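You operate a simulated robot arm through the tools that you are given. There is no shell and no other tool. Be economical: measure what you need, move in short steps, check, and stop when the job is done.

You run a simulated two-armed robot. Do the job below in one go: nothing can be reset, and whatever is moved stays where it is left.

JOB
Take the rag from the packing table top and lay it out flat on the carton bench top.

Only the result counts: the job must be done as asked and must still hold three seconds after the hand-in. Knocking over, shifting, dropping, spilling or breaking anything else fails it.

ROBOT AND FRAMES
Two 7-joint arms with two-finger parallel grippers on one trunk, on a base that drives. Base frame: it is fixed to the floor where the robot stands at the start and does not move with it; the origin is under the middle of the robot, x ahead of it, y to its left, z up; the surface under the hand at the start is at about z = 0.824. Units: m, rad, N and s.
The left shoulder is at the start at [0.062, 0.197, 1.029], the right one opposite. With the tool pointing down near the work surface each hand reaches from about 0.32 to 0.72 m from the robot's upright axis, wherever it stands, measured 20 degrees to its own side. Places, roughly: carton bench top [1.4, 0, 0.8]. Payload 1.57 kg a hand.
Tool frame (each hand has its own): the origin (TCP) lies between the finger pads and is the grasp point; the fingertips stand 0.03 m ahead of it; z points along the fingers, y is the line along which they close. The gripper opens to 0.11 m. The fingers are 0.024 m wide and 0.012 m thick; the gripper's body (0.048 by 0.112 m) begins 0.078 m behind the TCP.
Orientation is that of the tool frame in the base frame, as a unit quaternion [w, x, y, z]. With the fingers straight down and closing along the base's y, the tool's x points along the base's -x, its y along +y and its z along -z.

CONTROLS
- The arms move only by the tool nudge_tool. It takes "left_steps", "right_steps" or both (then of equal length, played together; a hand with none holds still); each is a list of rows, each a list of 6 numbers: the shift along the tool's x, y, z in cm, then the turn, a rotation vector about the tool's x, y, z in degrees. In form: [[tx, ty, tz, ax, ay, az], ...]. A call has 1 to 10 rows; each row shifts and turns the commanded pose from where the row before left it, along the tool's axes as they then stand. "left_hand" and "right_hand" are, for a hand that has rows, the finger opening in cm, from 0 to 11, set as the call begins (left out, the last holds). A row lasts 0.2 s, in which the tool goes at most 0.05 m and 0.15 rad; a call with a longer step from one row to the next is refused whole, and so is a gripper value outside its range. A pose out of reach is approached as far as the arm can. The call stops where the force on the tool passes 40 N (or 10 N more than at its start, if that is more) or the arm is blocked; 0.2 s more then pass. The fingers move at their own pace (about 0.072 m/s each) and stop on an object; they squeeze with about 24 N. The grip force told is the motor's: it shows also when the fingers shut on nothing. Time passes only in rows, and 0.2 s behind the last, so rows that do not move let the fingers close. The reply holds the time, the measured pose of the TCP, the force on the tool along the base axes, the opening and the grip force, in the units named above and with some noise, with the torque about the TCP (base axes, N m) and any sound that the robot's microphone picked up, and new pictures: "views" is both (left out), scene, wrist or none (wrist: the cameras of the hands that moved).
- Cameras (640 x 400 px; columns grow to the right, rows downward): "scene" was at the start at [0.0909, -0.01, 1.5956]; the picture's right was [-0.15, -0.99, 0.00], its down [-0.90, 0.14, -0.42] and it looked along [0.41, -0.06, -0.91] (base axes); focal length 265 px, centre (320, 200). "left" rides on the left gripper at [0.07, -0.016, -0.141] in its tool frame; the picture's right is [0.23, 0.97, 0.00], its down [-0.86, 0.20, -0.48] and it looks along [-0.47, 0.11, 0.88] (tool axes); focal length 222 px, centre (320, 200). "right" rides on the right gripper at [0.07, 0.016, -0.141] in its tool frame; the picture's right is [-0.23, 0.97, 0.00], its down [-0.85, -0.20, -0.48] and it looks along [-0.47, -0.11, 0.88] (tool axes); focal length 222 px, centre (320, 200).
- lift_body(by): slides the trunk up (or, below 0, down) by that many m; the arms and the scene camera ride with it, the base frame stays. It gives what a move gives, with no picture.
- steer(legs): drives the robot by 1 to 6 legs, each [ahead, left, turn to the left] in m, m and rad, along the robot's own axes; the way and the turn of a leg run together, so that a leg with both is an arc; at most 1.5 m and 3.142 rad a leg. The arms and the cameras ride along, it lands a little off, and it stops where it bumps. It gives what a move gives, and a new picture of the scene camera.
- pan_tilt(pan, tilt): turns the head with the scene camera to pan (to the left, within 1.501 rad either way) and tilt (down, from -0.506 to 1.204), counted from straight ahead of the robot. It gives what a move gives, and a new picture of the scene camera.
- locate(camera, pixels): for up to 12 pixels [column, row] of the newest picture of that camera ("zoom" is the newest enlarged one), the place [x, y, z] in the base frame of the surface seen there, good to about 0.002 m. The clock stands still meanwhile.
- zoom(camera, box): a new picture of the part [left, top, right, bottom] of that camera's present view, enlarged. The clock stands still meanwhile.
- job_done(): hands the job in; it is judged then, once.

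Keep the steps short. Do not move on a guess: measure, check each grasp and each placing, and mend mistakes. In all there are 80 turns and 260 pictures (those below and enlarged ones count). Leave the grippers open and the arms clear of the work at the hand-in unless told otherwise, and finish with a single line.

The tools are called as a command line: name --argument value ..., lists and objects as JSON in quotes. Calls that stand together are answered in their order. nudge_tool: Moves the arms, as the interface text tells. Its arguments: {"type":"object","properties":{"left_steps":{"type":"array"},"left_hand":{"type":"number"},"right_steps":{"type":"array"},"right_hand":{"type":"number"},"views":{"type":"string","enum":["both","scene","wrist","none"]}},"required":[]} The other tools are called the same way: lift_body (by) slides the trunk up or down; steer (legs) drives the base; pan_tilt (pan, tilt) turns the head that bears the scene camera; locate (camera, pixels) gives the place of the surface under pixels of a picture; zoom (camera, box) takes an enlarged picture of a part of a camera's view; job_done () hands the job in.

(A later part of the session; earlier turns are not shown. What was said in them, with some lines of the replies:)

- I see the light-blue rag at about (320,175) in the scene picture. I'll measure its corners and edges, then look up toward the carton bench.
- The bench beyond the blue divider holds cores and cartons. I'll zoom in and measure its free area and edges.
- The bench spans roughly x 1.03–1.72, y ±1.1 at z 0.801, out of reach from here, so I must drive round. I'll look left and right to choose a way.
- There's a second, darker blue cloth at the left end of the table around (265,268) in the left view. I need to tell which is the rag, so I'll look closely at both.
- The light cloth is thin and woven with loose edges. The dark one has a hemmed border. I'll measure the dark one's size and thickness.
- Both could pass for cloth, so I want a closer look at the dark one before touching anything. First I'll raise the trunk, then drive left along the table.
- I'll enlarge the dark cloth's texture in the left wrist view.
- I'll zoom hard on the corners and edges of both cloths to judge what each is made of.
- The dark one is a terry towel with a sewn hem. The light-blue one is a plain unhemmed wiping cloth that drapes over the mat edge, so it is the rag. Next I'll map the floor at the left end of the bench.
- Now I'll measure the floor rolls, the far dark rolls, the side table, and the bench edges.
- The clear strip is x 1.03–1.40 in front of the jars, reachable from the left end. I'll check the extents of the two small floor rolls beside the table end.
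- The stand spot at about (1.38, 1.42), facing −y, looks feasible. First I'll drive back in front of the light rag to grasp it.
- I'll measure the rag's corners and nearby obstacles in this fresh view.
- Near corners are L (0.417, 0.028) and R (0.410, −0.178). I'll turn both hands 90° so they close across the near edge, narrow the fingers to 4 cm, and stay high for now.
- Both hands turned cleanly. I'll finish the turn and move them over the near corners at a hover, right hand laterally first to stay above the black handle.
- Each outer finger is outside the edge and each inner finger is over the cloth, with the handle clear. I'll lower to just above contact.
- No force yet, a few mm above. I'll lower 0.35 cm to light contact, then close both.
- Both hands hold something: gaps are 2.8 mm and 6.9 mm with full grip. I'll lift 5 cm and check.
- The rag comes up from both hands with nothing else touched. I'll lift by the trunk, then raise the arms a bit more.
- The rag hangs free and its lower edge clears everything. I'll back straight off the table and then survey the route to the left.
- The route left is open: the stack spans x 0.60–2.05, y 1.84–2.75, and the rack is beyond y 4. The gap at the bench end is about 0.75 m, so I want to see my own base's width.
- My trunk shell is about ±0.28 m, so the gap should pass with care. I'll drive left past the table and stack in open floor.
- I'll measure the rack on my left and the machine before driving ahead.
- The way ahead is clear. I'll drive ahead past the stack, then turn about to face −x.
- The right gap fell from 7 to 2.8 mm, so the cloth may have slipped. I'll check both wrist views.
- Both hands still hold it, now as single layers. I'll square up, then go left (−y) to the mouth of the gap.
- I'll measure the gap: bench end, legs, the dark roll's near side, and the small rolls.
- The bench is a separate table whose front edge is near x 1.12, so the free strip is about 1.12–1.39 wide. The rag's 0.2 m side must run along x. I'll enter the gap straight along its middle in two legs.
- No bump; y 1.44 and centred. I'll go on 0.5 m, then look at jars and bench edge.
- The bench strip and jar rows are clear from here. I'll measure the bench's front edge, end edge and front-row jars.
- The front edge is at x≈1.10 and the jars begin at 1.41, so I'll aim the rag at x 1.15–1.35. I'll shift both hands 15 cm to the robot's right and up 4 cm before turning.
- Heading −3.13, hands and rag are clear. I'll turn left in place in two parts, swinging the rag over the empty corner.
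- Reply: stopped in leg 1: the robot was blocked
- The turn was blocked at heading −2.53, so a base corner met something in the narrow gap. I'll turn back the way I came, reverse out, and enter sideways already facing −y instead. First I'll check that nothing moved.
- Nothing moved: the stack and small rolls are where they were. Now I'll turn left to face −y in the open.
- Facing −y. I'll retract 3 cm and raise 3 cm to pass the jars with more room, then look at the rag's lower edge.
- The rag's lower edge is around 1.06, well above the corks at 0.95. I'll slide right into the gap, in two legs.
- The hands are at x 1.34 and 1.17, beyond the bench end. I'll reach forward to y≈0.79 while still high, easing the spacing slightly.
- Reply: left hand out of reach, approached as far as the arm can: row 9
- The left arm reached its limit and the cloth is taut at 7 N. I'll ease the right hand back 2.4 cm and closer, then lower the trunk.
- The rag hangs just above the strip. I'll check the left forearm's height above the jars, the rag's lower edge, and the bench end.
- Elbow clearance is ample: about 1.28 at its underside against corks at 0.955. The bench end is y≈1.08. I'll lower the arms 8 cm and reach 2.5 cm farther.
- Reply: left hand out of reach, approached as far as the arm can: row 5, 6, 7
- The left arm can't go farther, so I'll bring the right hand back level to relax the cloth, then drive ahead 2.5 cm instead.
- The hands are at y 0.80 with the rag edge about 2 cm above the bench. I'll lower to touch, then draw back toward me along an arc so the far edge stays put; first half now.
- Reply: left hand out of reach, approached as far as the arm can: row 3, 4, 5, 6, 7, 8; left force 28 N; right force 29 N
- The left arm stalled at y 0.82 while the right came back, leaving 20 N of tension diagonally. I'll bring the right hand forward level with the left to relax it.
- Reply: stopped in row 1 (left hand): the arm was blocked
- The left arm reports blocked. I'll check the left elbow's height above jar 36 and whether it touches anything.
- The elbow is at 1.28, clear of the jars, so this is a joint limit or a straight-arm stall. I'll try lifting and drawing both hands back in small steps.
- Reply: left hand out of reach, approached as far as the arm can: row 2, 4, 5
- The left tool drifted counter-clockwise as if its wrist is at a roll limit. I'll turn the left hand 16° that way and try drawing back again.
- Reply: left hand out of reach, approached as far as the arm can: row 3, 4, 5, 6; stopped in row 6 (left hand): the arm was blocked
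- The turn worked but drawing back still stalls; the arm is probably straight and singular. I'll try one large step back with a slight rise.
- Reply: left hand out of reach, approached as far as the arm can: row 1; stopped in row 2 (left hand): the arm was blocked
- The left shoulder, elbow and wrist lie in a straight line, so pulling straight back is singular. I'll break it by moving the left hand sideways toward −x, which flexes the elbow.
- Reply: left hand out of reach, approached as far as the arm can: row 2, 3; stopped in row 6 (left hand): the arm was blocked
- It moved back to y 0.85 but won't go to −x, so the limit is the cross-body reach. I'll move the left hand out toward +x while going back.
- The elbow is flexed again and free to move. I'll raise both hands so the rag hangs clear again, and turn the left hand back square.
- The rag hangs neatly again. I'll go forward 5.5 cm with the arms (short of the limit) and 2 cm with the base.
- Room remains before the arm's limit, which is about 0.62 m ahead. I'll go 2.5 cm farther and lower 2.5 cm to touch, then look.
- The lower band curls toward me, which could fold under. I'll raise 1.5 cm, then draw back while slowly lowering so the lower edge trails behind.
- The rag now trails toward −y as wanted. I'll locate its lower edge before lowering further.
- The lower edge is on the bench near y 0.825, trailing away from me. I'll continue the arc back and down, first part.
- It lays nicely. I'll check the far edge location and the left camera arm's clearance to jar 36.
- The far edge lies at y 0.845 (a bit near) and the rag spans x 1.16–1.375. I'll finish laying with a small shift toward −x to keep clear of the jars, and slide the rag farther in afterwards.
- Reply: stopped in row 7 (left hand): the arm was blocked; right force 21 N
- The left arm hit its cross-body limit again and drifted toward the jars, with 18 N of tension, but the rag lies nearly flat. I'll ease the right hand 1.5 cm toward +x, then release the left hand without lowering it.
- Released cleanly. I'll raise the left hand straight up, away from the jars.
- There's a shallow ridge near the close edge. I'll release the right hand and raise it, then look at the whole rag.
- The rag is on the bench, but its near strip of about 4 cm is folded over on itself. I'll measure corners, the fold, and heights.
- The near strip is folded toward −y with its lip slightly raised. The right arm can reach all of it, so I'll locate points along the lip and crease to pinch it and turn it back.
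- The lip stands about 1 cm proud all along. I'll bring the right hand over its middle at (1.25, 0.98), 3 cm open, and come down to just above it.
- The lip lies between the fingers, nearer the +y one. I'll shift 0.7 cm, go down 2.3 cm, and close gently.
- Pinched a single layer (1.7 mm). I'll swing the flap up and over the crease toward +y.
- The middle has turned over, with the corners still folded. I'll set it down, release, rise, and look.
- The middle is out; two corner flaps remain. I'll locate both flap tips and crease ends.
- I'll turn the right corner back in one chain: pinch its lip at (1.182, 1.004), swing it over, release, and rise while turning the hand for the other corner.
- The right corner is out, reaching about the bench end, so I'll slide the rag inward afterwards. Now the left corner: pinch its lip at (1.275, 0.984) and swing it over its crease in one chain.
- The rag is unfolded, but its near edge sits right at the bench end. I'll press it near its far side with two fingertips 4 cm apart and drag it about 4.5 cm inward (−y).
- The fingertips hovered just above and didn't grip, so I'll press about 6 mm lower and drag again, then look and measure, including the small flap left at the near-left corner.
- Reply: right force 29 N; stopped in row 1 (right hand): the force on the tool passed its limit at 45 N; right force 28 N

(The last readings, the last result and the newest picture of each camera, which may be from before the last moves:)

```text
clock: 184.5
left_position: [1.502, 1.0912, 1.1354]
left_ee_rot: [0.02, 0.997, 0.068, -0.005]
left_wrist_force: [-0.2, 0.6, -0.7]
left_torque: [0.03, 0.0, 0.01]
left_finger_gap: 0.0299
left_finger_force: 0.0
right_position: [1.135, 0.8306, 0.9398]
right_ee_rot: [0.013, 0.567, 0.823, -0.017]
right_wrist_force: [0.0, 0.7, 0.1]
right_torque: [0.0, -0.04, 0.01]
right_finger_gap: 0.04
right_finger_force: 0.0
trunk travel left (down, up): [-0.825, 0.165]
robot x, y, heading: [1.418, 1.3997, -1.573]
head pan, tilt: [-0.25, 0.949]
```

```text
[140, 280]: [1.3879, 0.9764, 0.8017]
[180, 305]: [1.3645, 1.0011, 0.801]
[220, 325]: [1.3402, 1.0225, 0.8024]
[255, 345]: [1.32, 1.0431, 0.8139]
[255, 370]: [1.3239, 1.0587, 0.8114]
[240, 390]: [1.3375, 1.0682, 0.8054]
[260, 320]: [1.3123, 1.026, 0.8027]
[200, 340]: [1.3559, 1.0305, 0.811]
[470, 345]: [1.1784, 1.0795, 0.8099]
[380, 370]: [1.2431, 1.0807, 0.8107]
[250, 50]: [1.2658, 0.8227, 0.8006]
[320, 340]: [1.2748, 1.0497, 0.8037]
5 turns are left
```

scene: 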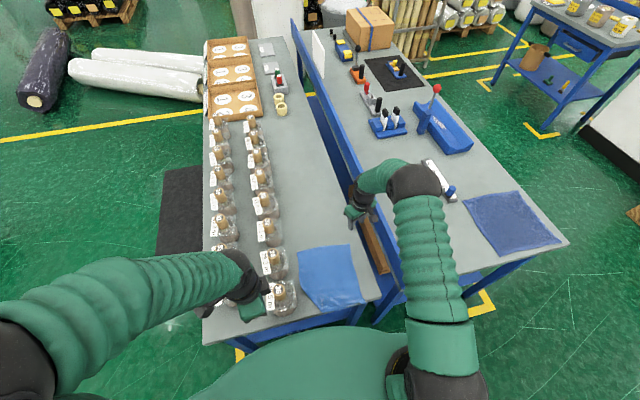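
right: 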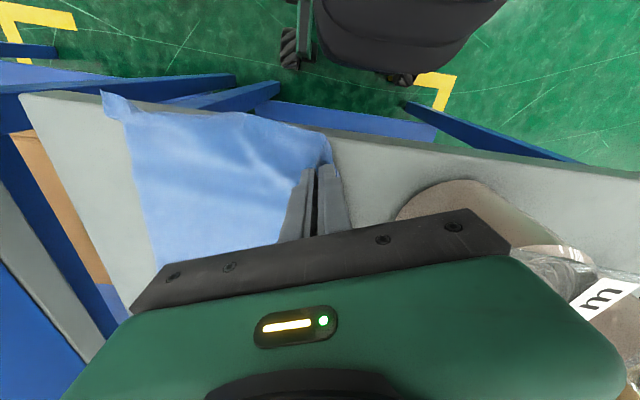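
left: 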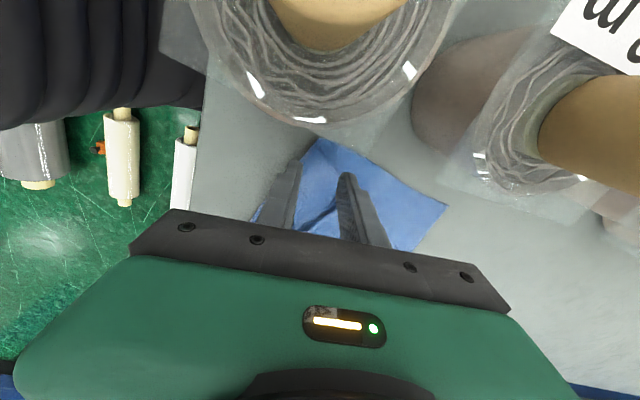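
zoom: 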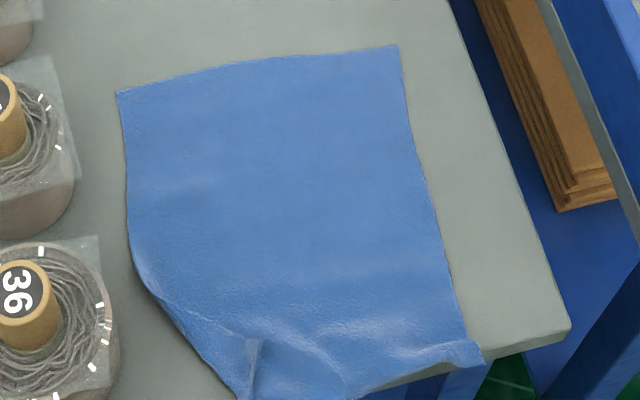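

Pressing now does contact (28 N), but the extra push tripped the limit before the drag. I'll press slightly less (about 17 N) and drag 5 cm inward.

nudge_tool --right_steps '[[0.27, 3.49, 0, 0, 0, 0], [0.27, 3.49, 0, 0, 0, 0], [0.27, 3.49, 0, 0, 0, 0], [0.27, 3.49, 0, 0, 0, 0], [0, 0, 4, 0, 0, 0], [0, 0, 4, 0, 0, 0], [0, 0, 2.3, 0, 0, 0], [0, 0, 0.6, 0, 0, 0]]' --right_hand 4 --views "none"

nudge_tool --right_steps '[[-0.94, -0.35, 0, 0, 0, 0], [-0.94, -0.35, 0, 0, 0, 0], [-0.94, -0.35, 0, 0, 0, 0], [-0.94, -0.35, 0, 0, 0, 0], [-0.94, -0.35, 0, 0, 0, 0]]' --views "none"

nudge_tool --right_steps '[[0, 0, -3, 0, 0, 0], [0, 0, -4, 0, 0, 0], [0, 0, -4, 0, 0, 0], [0, -4.5, 0, 0, 0, 0], [0, -4.5, 0, 0, 0, 0], [0, -4.5, 0, 0, 0, 0]]' --views "scene"

zoom --camera "scene" --box '[285, 225, 385, 300]'

locate --camera "zoom" --pixels '[[140, 290], [180, 310], [220, 330], [255, 345], [255, 370], [240, 390], [260, 330], [260, 300], [460, 345], [380, 370], [250, 50], [320, 340]]'

```text
clock: 186.3
left_position: [1.5058, 1.0955, 1.1361]
left_ee_rot: [0.021, 0.997, 0.068, -0.008]
left_wrist_force: [0.1, 0.6, 0.4]
left_torque: [-0.03, -0.02, 0.0]
left_finger_gap: 0.0301
left_finger_force: 0.0
right_position: [1.2648, 0.8838, 0.8317]
right_ee_rot: [0.014, 0.567, 0.823, -0.019]
right_wrist_force: [-0.2, -2.9, 17.1]
right_torque: [0.21, -0.31, 0.0]
right_finger_gap: 0.038
right_finger_force: 0.0
trunk travel left (down, up): [-0.825, 0.165]
robot x, y, heading: [1.4204, 1.3992, -1.573]
head pan, tilt: [-0.25, 0.949]
```

```text
clock: 187.5
left_position: [1.5061, 1.0919, 1.1347]
left_ee_rot: [0.019, 0.998, 0.068, -0.008]
left_wrist_force: [0.7, 0.6, -0.4]
left_torque: [0.02, -0.04, 0.0]
left_finger_gap: 0.0301
left_finger_force: 0.0
right_position: [1.2642, 0.8359, 0.832]
right_ee_rot: [0.012, 0.567, 0.823, -0.017]
right_wrist_force: [0.5, 3.3, 11.9]
right_torque: [0.3, -0.27, 0.02]
right_finger_gap: 0.0408
right_finger_force: 0.8
trunk travel left (down, up): [-0.825, 0.165]
robot x, y, heading: [1.4229, 1.3958, -1.575]
head pan, tilt: [-0.25, 0.949]
```

```text
clock: 188.9
left_position: [1.5023, 1.0909, 1.1352]
left_ee_rot: [0.02, 0.997, 0.068, -0.006]
left_wrist_force: [-0.2, -0.1, 0.7]
left_torque: [0.03, -0.03, 0.02]
left_finger_gap: 0.03
left_finger_force: 0.1
right_position: [1.1342, 0.7922, 0.9459]
right_ee_rot: [0.014, 0.568, 0.823, -0.015]
right_wrist_force: [0.0, -0.4, 1.0]
right_torque: [-0.02, -0.01, -0.01]
right_finger_gap: 0.04
right_finger_force: 0.0
trunk travel left (down, up): [-0.825, 0.165]
robot x, y, heading: [1.419, 1.4004, -1.574]
head pan, tilt: [-0.25, 0.949]
```

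scene: 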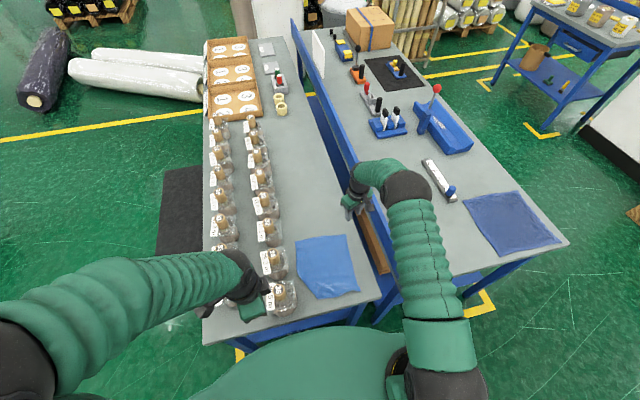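

```text
5.33 times, centred on (335, 262) of scene
```

zoom: 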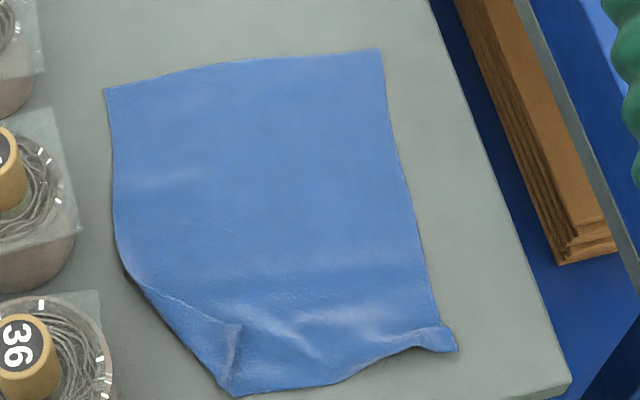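

```text
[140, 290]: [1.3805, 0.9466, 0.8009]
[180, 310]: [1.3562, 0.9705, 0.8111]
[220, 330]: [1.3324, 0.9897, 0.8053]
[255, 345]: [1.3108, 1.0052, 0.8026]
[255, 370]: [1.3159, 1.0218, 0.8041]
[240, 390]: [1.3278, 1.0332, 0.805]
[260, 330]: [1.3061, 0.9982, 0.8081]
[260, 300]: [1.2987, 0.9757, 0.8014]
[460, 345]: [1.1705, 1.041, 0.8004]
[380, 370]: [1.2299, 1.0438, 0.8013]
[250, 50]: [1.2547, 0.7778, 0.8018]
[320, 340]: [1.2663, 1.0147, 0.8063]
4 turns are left
```

The rag now lies fully on the bench, with only a small flap left at the near-left corner (tip about (1.32, 0.99)). I'll turn the hand so its narrow side faces the jars, pinch the flap's raised edge at (1.335, 0.986), and turn it over.

nudge_tool --right_steps '[[0, 0, 0, 0, 0, -8.5], [0, 0, 0, 0, 0, -8.5], [0, 0, 0, 0, 0, -8.5], [0, 0, 0, 0, 0, -8.5], [0, 0, 0, 0, 0, -8.5], [0, 0, 0, 0, 0, -8.5]]' --right_hand 3 --views "none"

nudge_tool --right_steps '[[-1.85, 3.54, 0, 0, 0, 0], [-1.85, 3.54, 0, 0, 0, 0], [-1.85, 3.54, 0, 0, 0, 0], [-1.85, 3.54, 0, 0, 0, 0], [-1.85, 3.54, 0, 0, 0, 0], [-1.85, 3.54, 0, 0, 0, 0], [-1.83, 3.52, 0, 0, 0, 0], [0, 0, 4, 0, 0, 0], [0, 0, 4, 0, 0, 0], [0, 0, 2.9, 0, 0, 0]]' --views "wrist"

nudge_tool --right_steps '[[0, 0, 0, 0, 0, 0], [0, 0, 0, 0, 0, 0], [0, 0, -1.2, 0, 0, 0], [-0.65, 0.74, -1.0, 0, 0, 0], [-0.65, 0.74, -0.2, 0, 0, 0], [-0.65, 0.74, 0.4, 0, 0, 0], [-0.65, 0.75, 1.0, 0, 0, 0], [0, 0, 0.4, 0, 0, 0]]' --right_hand 0 --views "wrist"

nudge_tool --right_steps '[[0, 0, 0, 0, 0, 0], [0, 0, 0, 0, 0, 0], [0, 0, -2, 0, 0, 0], [0, 0, -4, 0, 0, 0], [0, 0, -4, 0, 0, 0], [4, -1, 0, 0, 0, 0], [4.5, -1, 0, 0, 0, 0], [4.5, -1, 0, 0, 0, 0], [4.5, -1, 0, 0, 0, 0], [3, 0, 0, 0, 0, 0]]' --right_hand 2 --views "scene"

zoom --camera "scene" --box '[285, 225, 385, 300]'

locate --camera "zoom" --pixels '[[105, 92], [378, 52], [455, 345], [240, 385], [200, 350], [160, 320], [240, 340], [140, 290], [180, 310], [300, 330], [350, 330], [440, 335]]'

```text
clock: 190.3
left_position: [1.5043, 1.0918, 1.1346]
left_ee_rot: [0.019, 0.997, 0.069, -0.007]
left_wrist_force: [0.7, -0.1, 0.4]
left_torque: [0.0, 0.03, 0.01]
left_finger_gap: 0.0299
left_finger_force: 0.1
right_position: [1.1375, 0.7922, 0.9443]
right_ee_rot: [0.004, 0.157, 0.987, -0.02]
right_wrist_force: [0.7, -0.4, -0.4]
right_torque: [-0.03, -0.04, 0.02]
right_finger_gap: 0.0302
right_finger_force: 0.0
trunk travel left (down, up): [-0.825, 0.165]
robot x, y, heading: [1.417, 1.3982, -1.569]
head pan, tilt: [-0.25, 0.949]
```

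```text
clock: 192.5
left_position: [1.506, 1.0958, 1.1366]
left_ee_rot: [0.021, 0.997, 0.068, -0.008]
left_wrist_force: [0.7, 0.3, 0.0]
left_torque: [-0.04, 0.01, 0.0]
left_finger_gap: 0.0303
left_finger_force: 0.0
right_position: [1.3364, 0.9841, 0.8342]
right_ee_rot: [0.004, 0.157, 0.987, -0.023]
right_wrist_force: [-0.5, 0.3, 3.2]
right_torque: [0.07, 0.0, 0.0]
right_finger_gap: 0.0299
right_finger_force: 0.0
trunk travel left (down, up): [-0.825, 0.165]
robot x, y, heading: [1.4169, 1.3989, -1.574]
head pan, tilt: [-0.25, 0.949]
stopped in row 10 (right hand): the force on the tool passed its limit at 112 N (the readings are from after the stop); the commanded pose is now the measured one
```

right: 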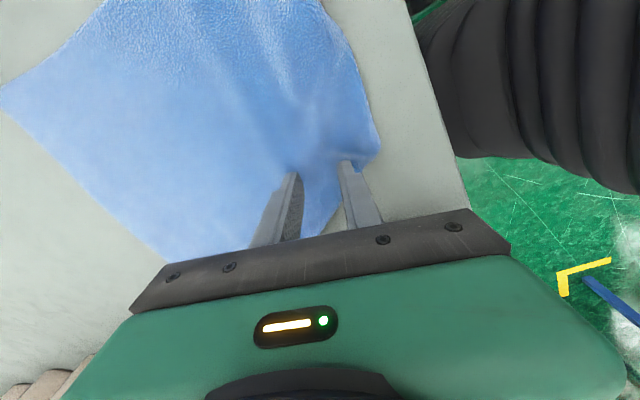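

```text
clock: 194.3
left_position: [1.5062, 1.0933, 1.1353]
left_ee_rot: [0.02, 0.997, 0.068, -0.007]
left_wrist_force: [0.4, 0.4, 0.5]
left_torque: [0.01, -0.01, -0.02]
left_finger_gap: 0.0302
left_finger_force: 0.0
right_position: [1.3697, 1.0027, 0.8368]
right_ee_rot: [0.003, 0.158, 0.987, -0.022]
right_wrist_force: [-0.4, -0.8, -0.1]
right_torque: [-0.04, 0.0, -0.03]
right_finger_gap: 0.0023
right_finger_force: 23.4
trunk travel left (down, up): [-0.825, 0.165]
robot x, y, heading: [1.4205, 1.401, -1.574]
head pan, tilt: [-0.25, 0.949]
```

right: 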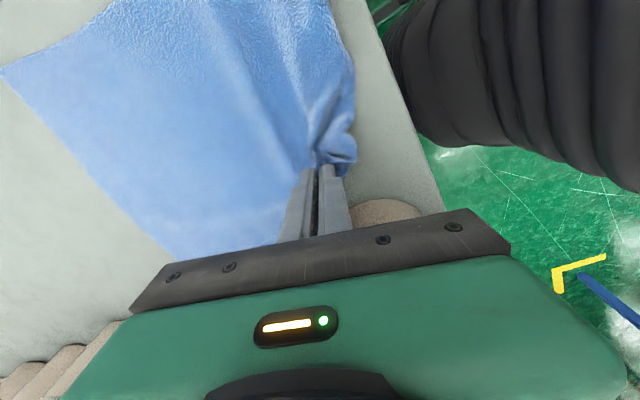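

```text
clock: 196.5
left_position: [1.5032, 1.0914, 1.1347]
left_ee_rot: [0.02, 0.997, 0.069, -0.006]
left_wrist_force: [-0.5, 0.1, 0.9]
left_torque: [0.02, 0.0, 0.01]
left_finger_gap: 0.0302
left_finger_force: 0.2
right_position: [1.1586, 1.0332, 0.9368]
right_ee_rot: [0.005, 0.158, 0.987, -0.022]
right_wrist_force: [0.0, 0.0, 0.2]
right_torque: [0.0, -0.02, 0.03]
right_finger_gap: 0.0198
right_finger_force: 0.0
trunk travel left (down, up): [-0.825, 0.165]
robot x, y, heading: [1.4222, 1.4014, -1.568]
head pan, tilt: [-0.25, 0.949]
```

scene: 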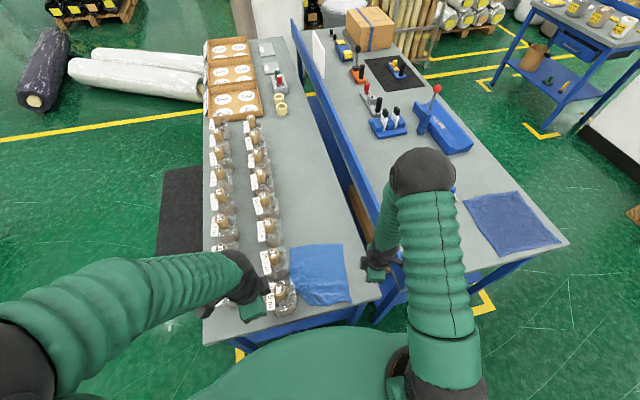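

```text
5.33 times, centred on (335, 262) of scene
```

zoom: 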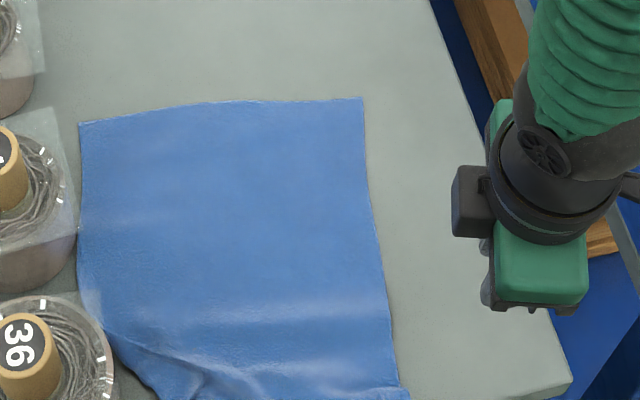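

```text
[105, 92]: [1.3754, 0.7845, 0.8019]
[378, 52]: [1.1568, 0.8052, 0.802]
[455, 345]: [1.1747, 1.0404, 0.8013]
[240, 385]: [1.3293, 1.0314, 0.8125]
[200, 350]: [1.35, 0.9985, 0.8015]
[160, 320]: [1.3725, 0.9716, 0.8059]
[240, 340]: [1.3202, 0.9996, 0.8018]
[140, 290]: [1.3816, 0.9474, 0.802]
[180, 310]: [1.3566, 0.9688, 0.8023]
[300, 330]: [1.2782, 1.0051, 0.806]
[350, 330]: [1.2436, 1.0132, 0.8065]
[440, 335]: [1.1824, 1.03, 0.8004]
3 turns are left
```

The pinch pulled the whole rag a little toward the jars and me. I'll press it near its middle, drag it 2.5 cm away from the jars and inward, then rise and look at the corner.

nudge_tool --right_steps '[[-4.0, -1.66, 0, 0, 0, 0], [-4.0, -1.66, 0, 0, 0, 0], [-4.0, -1.66, 0, 0, 0, 0], [-4.0, -1.66, 0, 0, 0, 0], [0, 0, 4, 0, 0, 0], [0, 0, 4, 0, 0, 0], [0, 0, 1.6, 0, 0, 0], [0, 0, 0.6, 0, 0, 0], [0, 0, 0.4, 0, 0, 0]]' --right_hand 4 --views "none"

nudge_tool --right_steps '[[0.4, -0.79, 0, 0, 0, 0], [0.4, -0.79, 0, 0, 0, 0], [0.4, -0.79, 0, 0, 0, 0], [0.4, -0.79, 0, 0, 0, 0]]' --views "none"

nudge_tool --right_steps '[[0, 0, -3, 0, 0, 0], [0, 0, -4, 0, 0, 0], [0, 0, -3, 0, 0, 0], [4.5, 1.4, 0, 0, 0, 0], [4.5, 1.4, 0, 0, 0, 0], [4.5, 1.4, 0, 0, 0, 0]]' --views "scene"

zoom --camera "scene" --box '[275, 235, 375, 310]'

locate --camera "zoom" --pixels '[[150, 280], [180, 300], [200, 320], [220, 340], [240, 360], [250, 320], [280, 330], [180, 340], [300, 350], [400, 350], [280, 300], [210, 290]]'

```text
clock: 198.5
left_position: [1.5057, 1.0914, 1.1344]
left_ee_rot: [0.019, 0.997, 0.068, -0.007]
left_wrist_force: [-0.4, 0.7, -0.1]
left_torque: [0.01, 0.0, 0.04]
left_finger_gap: 0.0302
left_finger_force: 0.0
right_position: [1.2954, 0.9144, 0.8345]
right_ee_rot: [0.004, 0.157, 0.987, -0.022]
right_wrist_force: [0.6, -0.4, 0.7]
right_torque: [-0.01, 0.02, -0.01]
right_finger_gap: 0.0401
right_finger_force: 0.0
trunk travel left (down, up): [-0.825, 0.165]
robot x, y, heading: [1.4153, 1.3951, -1.572]
head pan, tilt: [-0.25, 0.949]
```

```text
clock: 199.5
left_position: [1.5036, 1.0923, 1.1356]
left_ee_rot: [0.02, 0.997, 0.069, -0.007]
left_wrist_force: [0.1, -0.2, 0.4]
left_torque: [0.06, 0.03, 0.01]
left_finger_gap: 0.0301
left_finger_force: 0.0
right_position: [1.269, 0.8899, 0.8354]
right_ee_rot: [0.004, 0.159, 0.987, -0.021]
right_wrist_force: [0.2, 0.1, -0.1]
right_torque: [0.03, -0.02, 0.01]
right_finger_gap: 0.0401
right_finger_force: 0.0
trunk travel left (down, up): [-0.825, 0.165]
robot x, y, heading: [1.4174, 1.3977, -1.575]
head pan, tilt: [-0.25, 0.949]
```

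```text
clock: 200.9
left_position: [1.502, 1.0932, 1.1353]
left_ee_rot: [0.019, 0.997, 0.069, -0.006]
left_wrist_force: [0.0, 0.4, 0.1]
left_torque: [-0.03, 0.0, 0.0]
left_finger_gap: 0.0301
left_finger_force: 0.1
right_position: [1.1539, 0.977, 0.9318]
right_ee_rot: [0.004, 0.158, 0.987, -0.022]
right_wrist_force: [-0.4, 0.1, -0.3]
right_torque: [-0.02, -0.02, -0.02]
right_finger_gap: 0.0398
right_finger_force: 0.0
trunk travel left (down, up): [-0.825, 0.165]
robot x, y, heading: [1.4197, 1.3997, -1.572]
head pan, tilt: [-0.25, 0.949]
```

scene: 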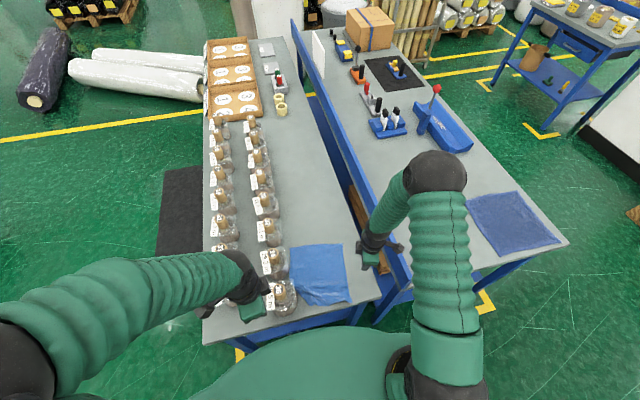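

```text
5.33 times, centred on (325, 272) of scene
```

zoom: 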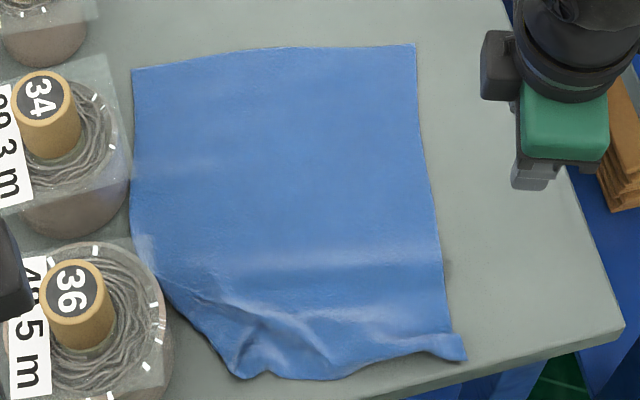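

```text
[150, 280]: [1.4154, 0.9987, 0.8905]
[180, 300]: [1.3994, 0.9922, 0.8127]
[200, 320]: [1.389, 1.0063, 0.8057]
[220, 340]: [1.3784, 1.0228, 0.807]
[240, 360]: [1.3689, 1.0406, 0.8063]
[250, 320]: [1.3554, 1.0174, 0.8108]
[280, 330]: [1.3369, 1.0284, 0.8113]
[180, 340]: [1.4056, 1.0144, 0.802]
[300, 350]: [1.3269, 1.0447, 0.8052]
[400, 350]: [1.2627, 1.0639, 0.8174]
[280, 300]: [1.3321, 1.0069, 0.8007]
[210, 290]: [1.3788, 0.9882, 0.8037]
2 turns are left
```

The rag lies spread on the bench, fully supported. The only flaw is a small wrinkle at the near-left corner, and further work beside the jars risks shifting them. I'll open both grippers, raise the arms clear, and take a last look.

nudge_tool --left_steps '[[0, 0, -2, 0, 0, 0], [0, 0, -2, 0, 0, 0], [0, 0, -2, 0, 0, 0], [0, 0, 0, 0, 0, 0]]' --right_steps '[[0, 0, -4, 0, 0, 0], [0, 0, -4, 0, 0, 0], [0, 0, -4, 0, 0, 0], [0, 0, 0, 0, 0, 0]]' --left_hand 8 --right_hand 8 --views "scene"

zoom --camera "scene" --box '[255, 225, 395, 315]'

```text
clock: 201.9
left_position: [1.5046, 1.0942, 1.1946]
left_ee_rot: [0.02, 0.997, 0.069, -0.006]
left_wrist_force: [0.3, -0.2, 0.0]
left_torque: [0.05, 0.01, 0.04]
left_finger_gap: 0.0803
left_finger_force: 0.0
right_position: [1.1516, 0.9828, 1.0491]
right_ee_rot: [0.004, 0.157, 0.987, -0.021]
right_wrist_force: [-0.1, -0.4, -0.5]
right_torque: [0.03, 0.01, 0.0]
right_finger_gap: 0.0799
right_finger_force: 0.0
trunk travel left (down, up): [-0.825, 0.165]
robot x, y, heading: [1.4223, 1.4033, -1.573]
head pan, tilt: [-0.25, 0.949]
```

scene: 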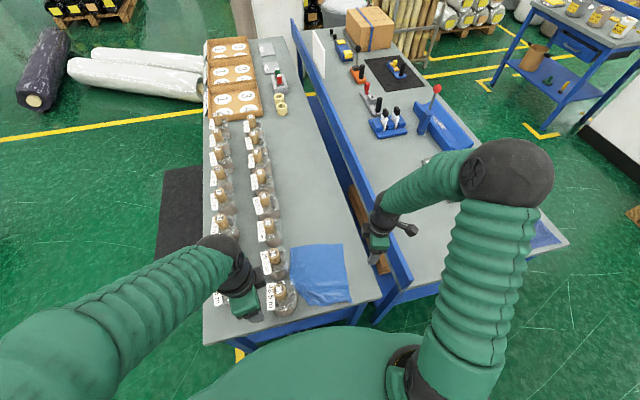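

```text
4.44 times, centred on (325, 270) of scene
1 turns are left
```

zoom: 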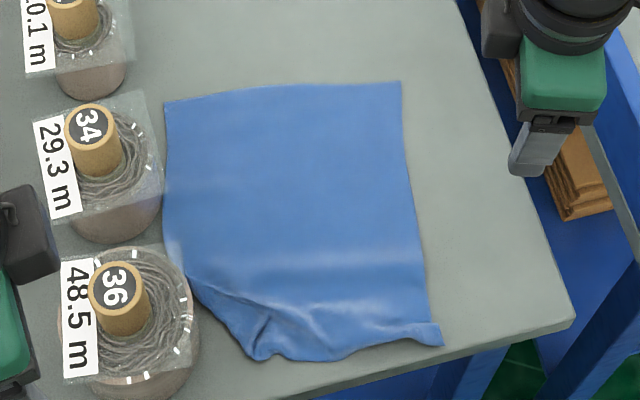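

The rag lies spread on the bench, the jars stand in place, the grippers are open and the arms are clear. I'm handing in.

job_done

```text
The job is handed in.
```

The light-blue rag (I took the darker hemmed cloth to be a towel) is spread on the carton bench top and fully on it, but its near-left corner is still creased and slightly folded, its left edge lies against jars 34 and 36, and I saw nothing else shifted.
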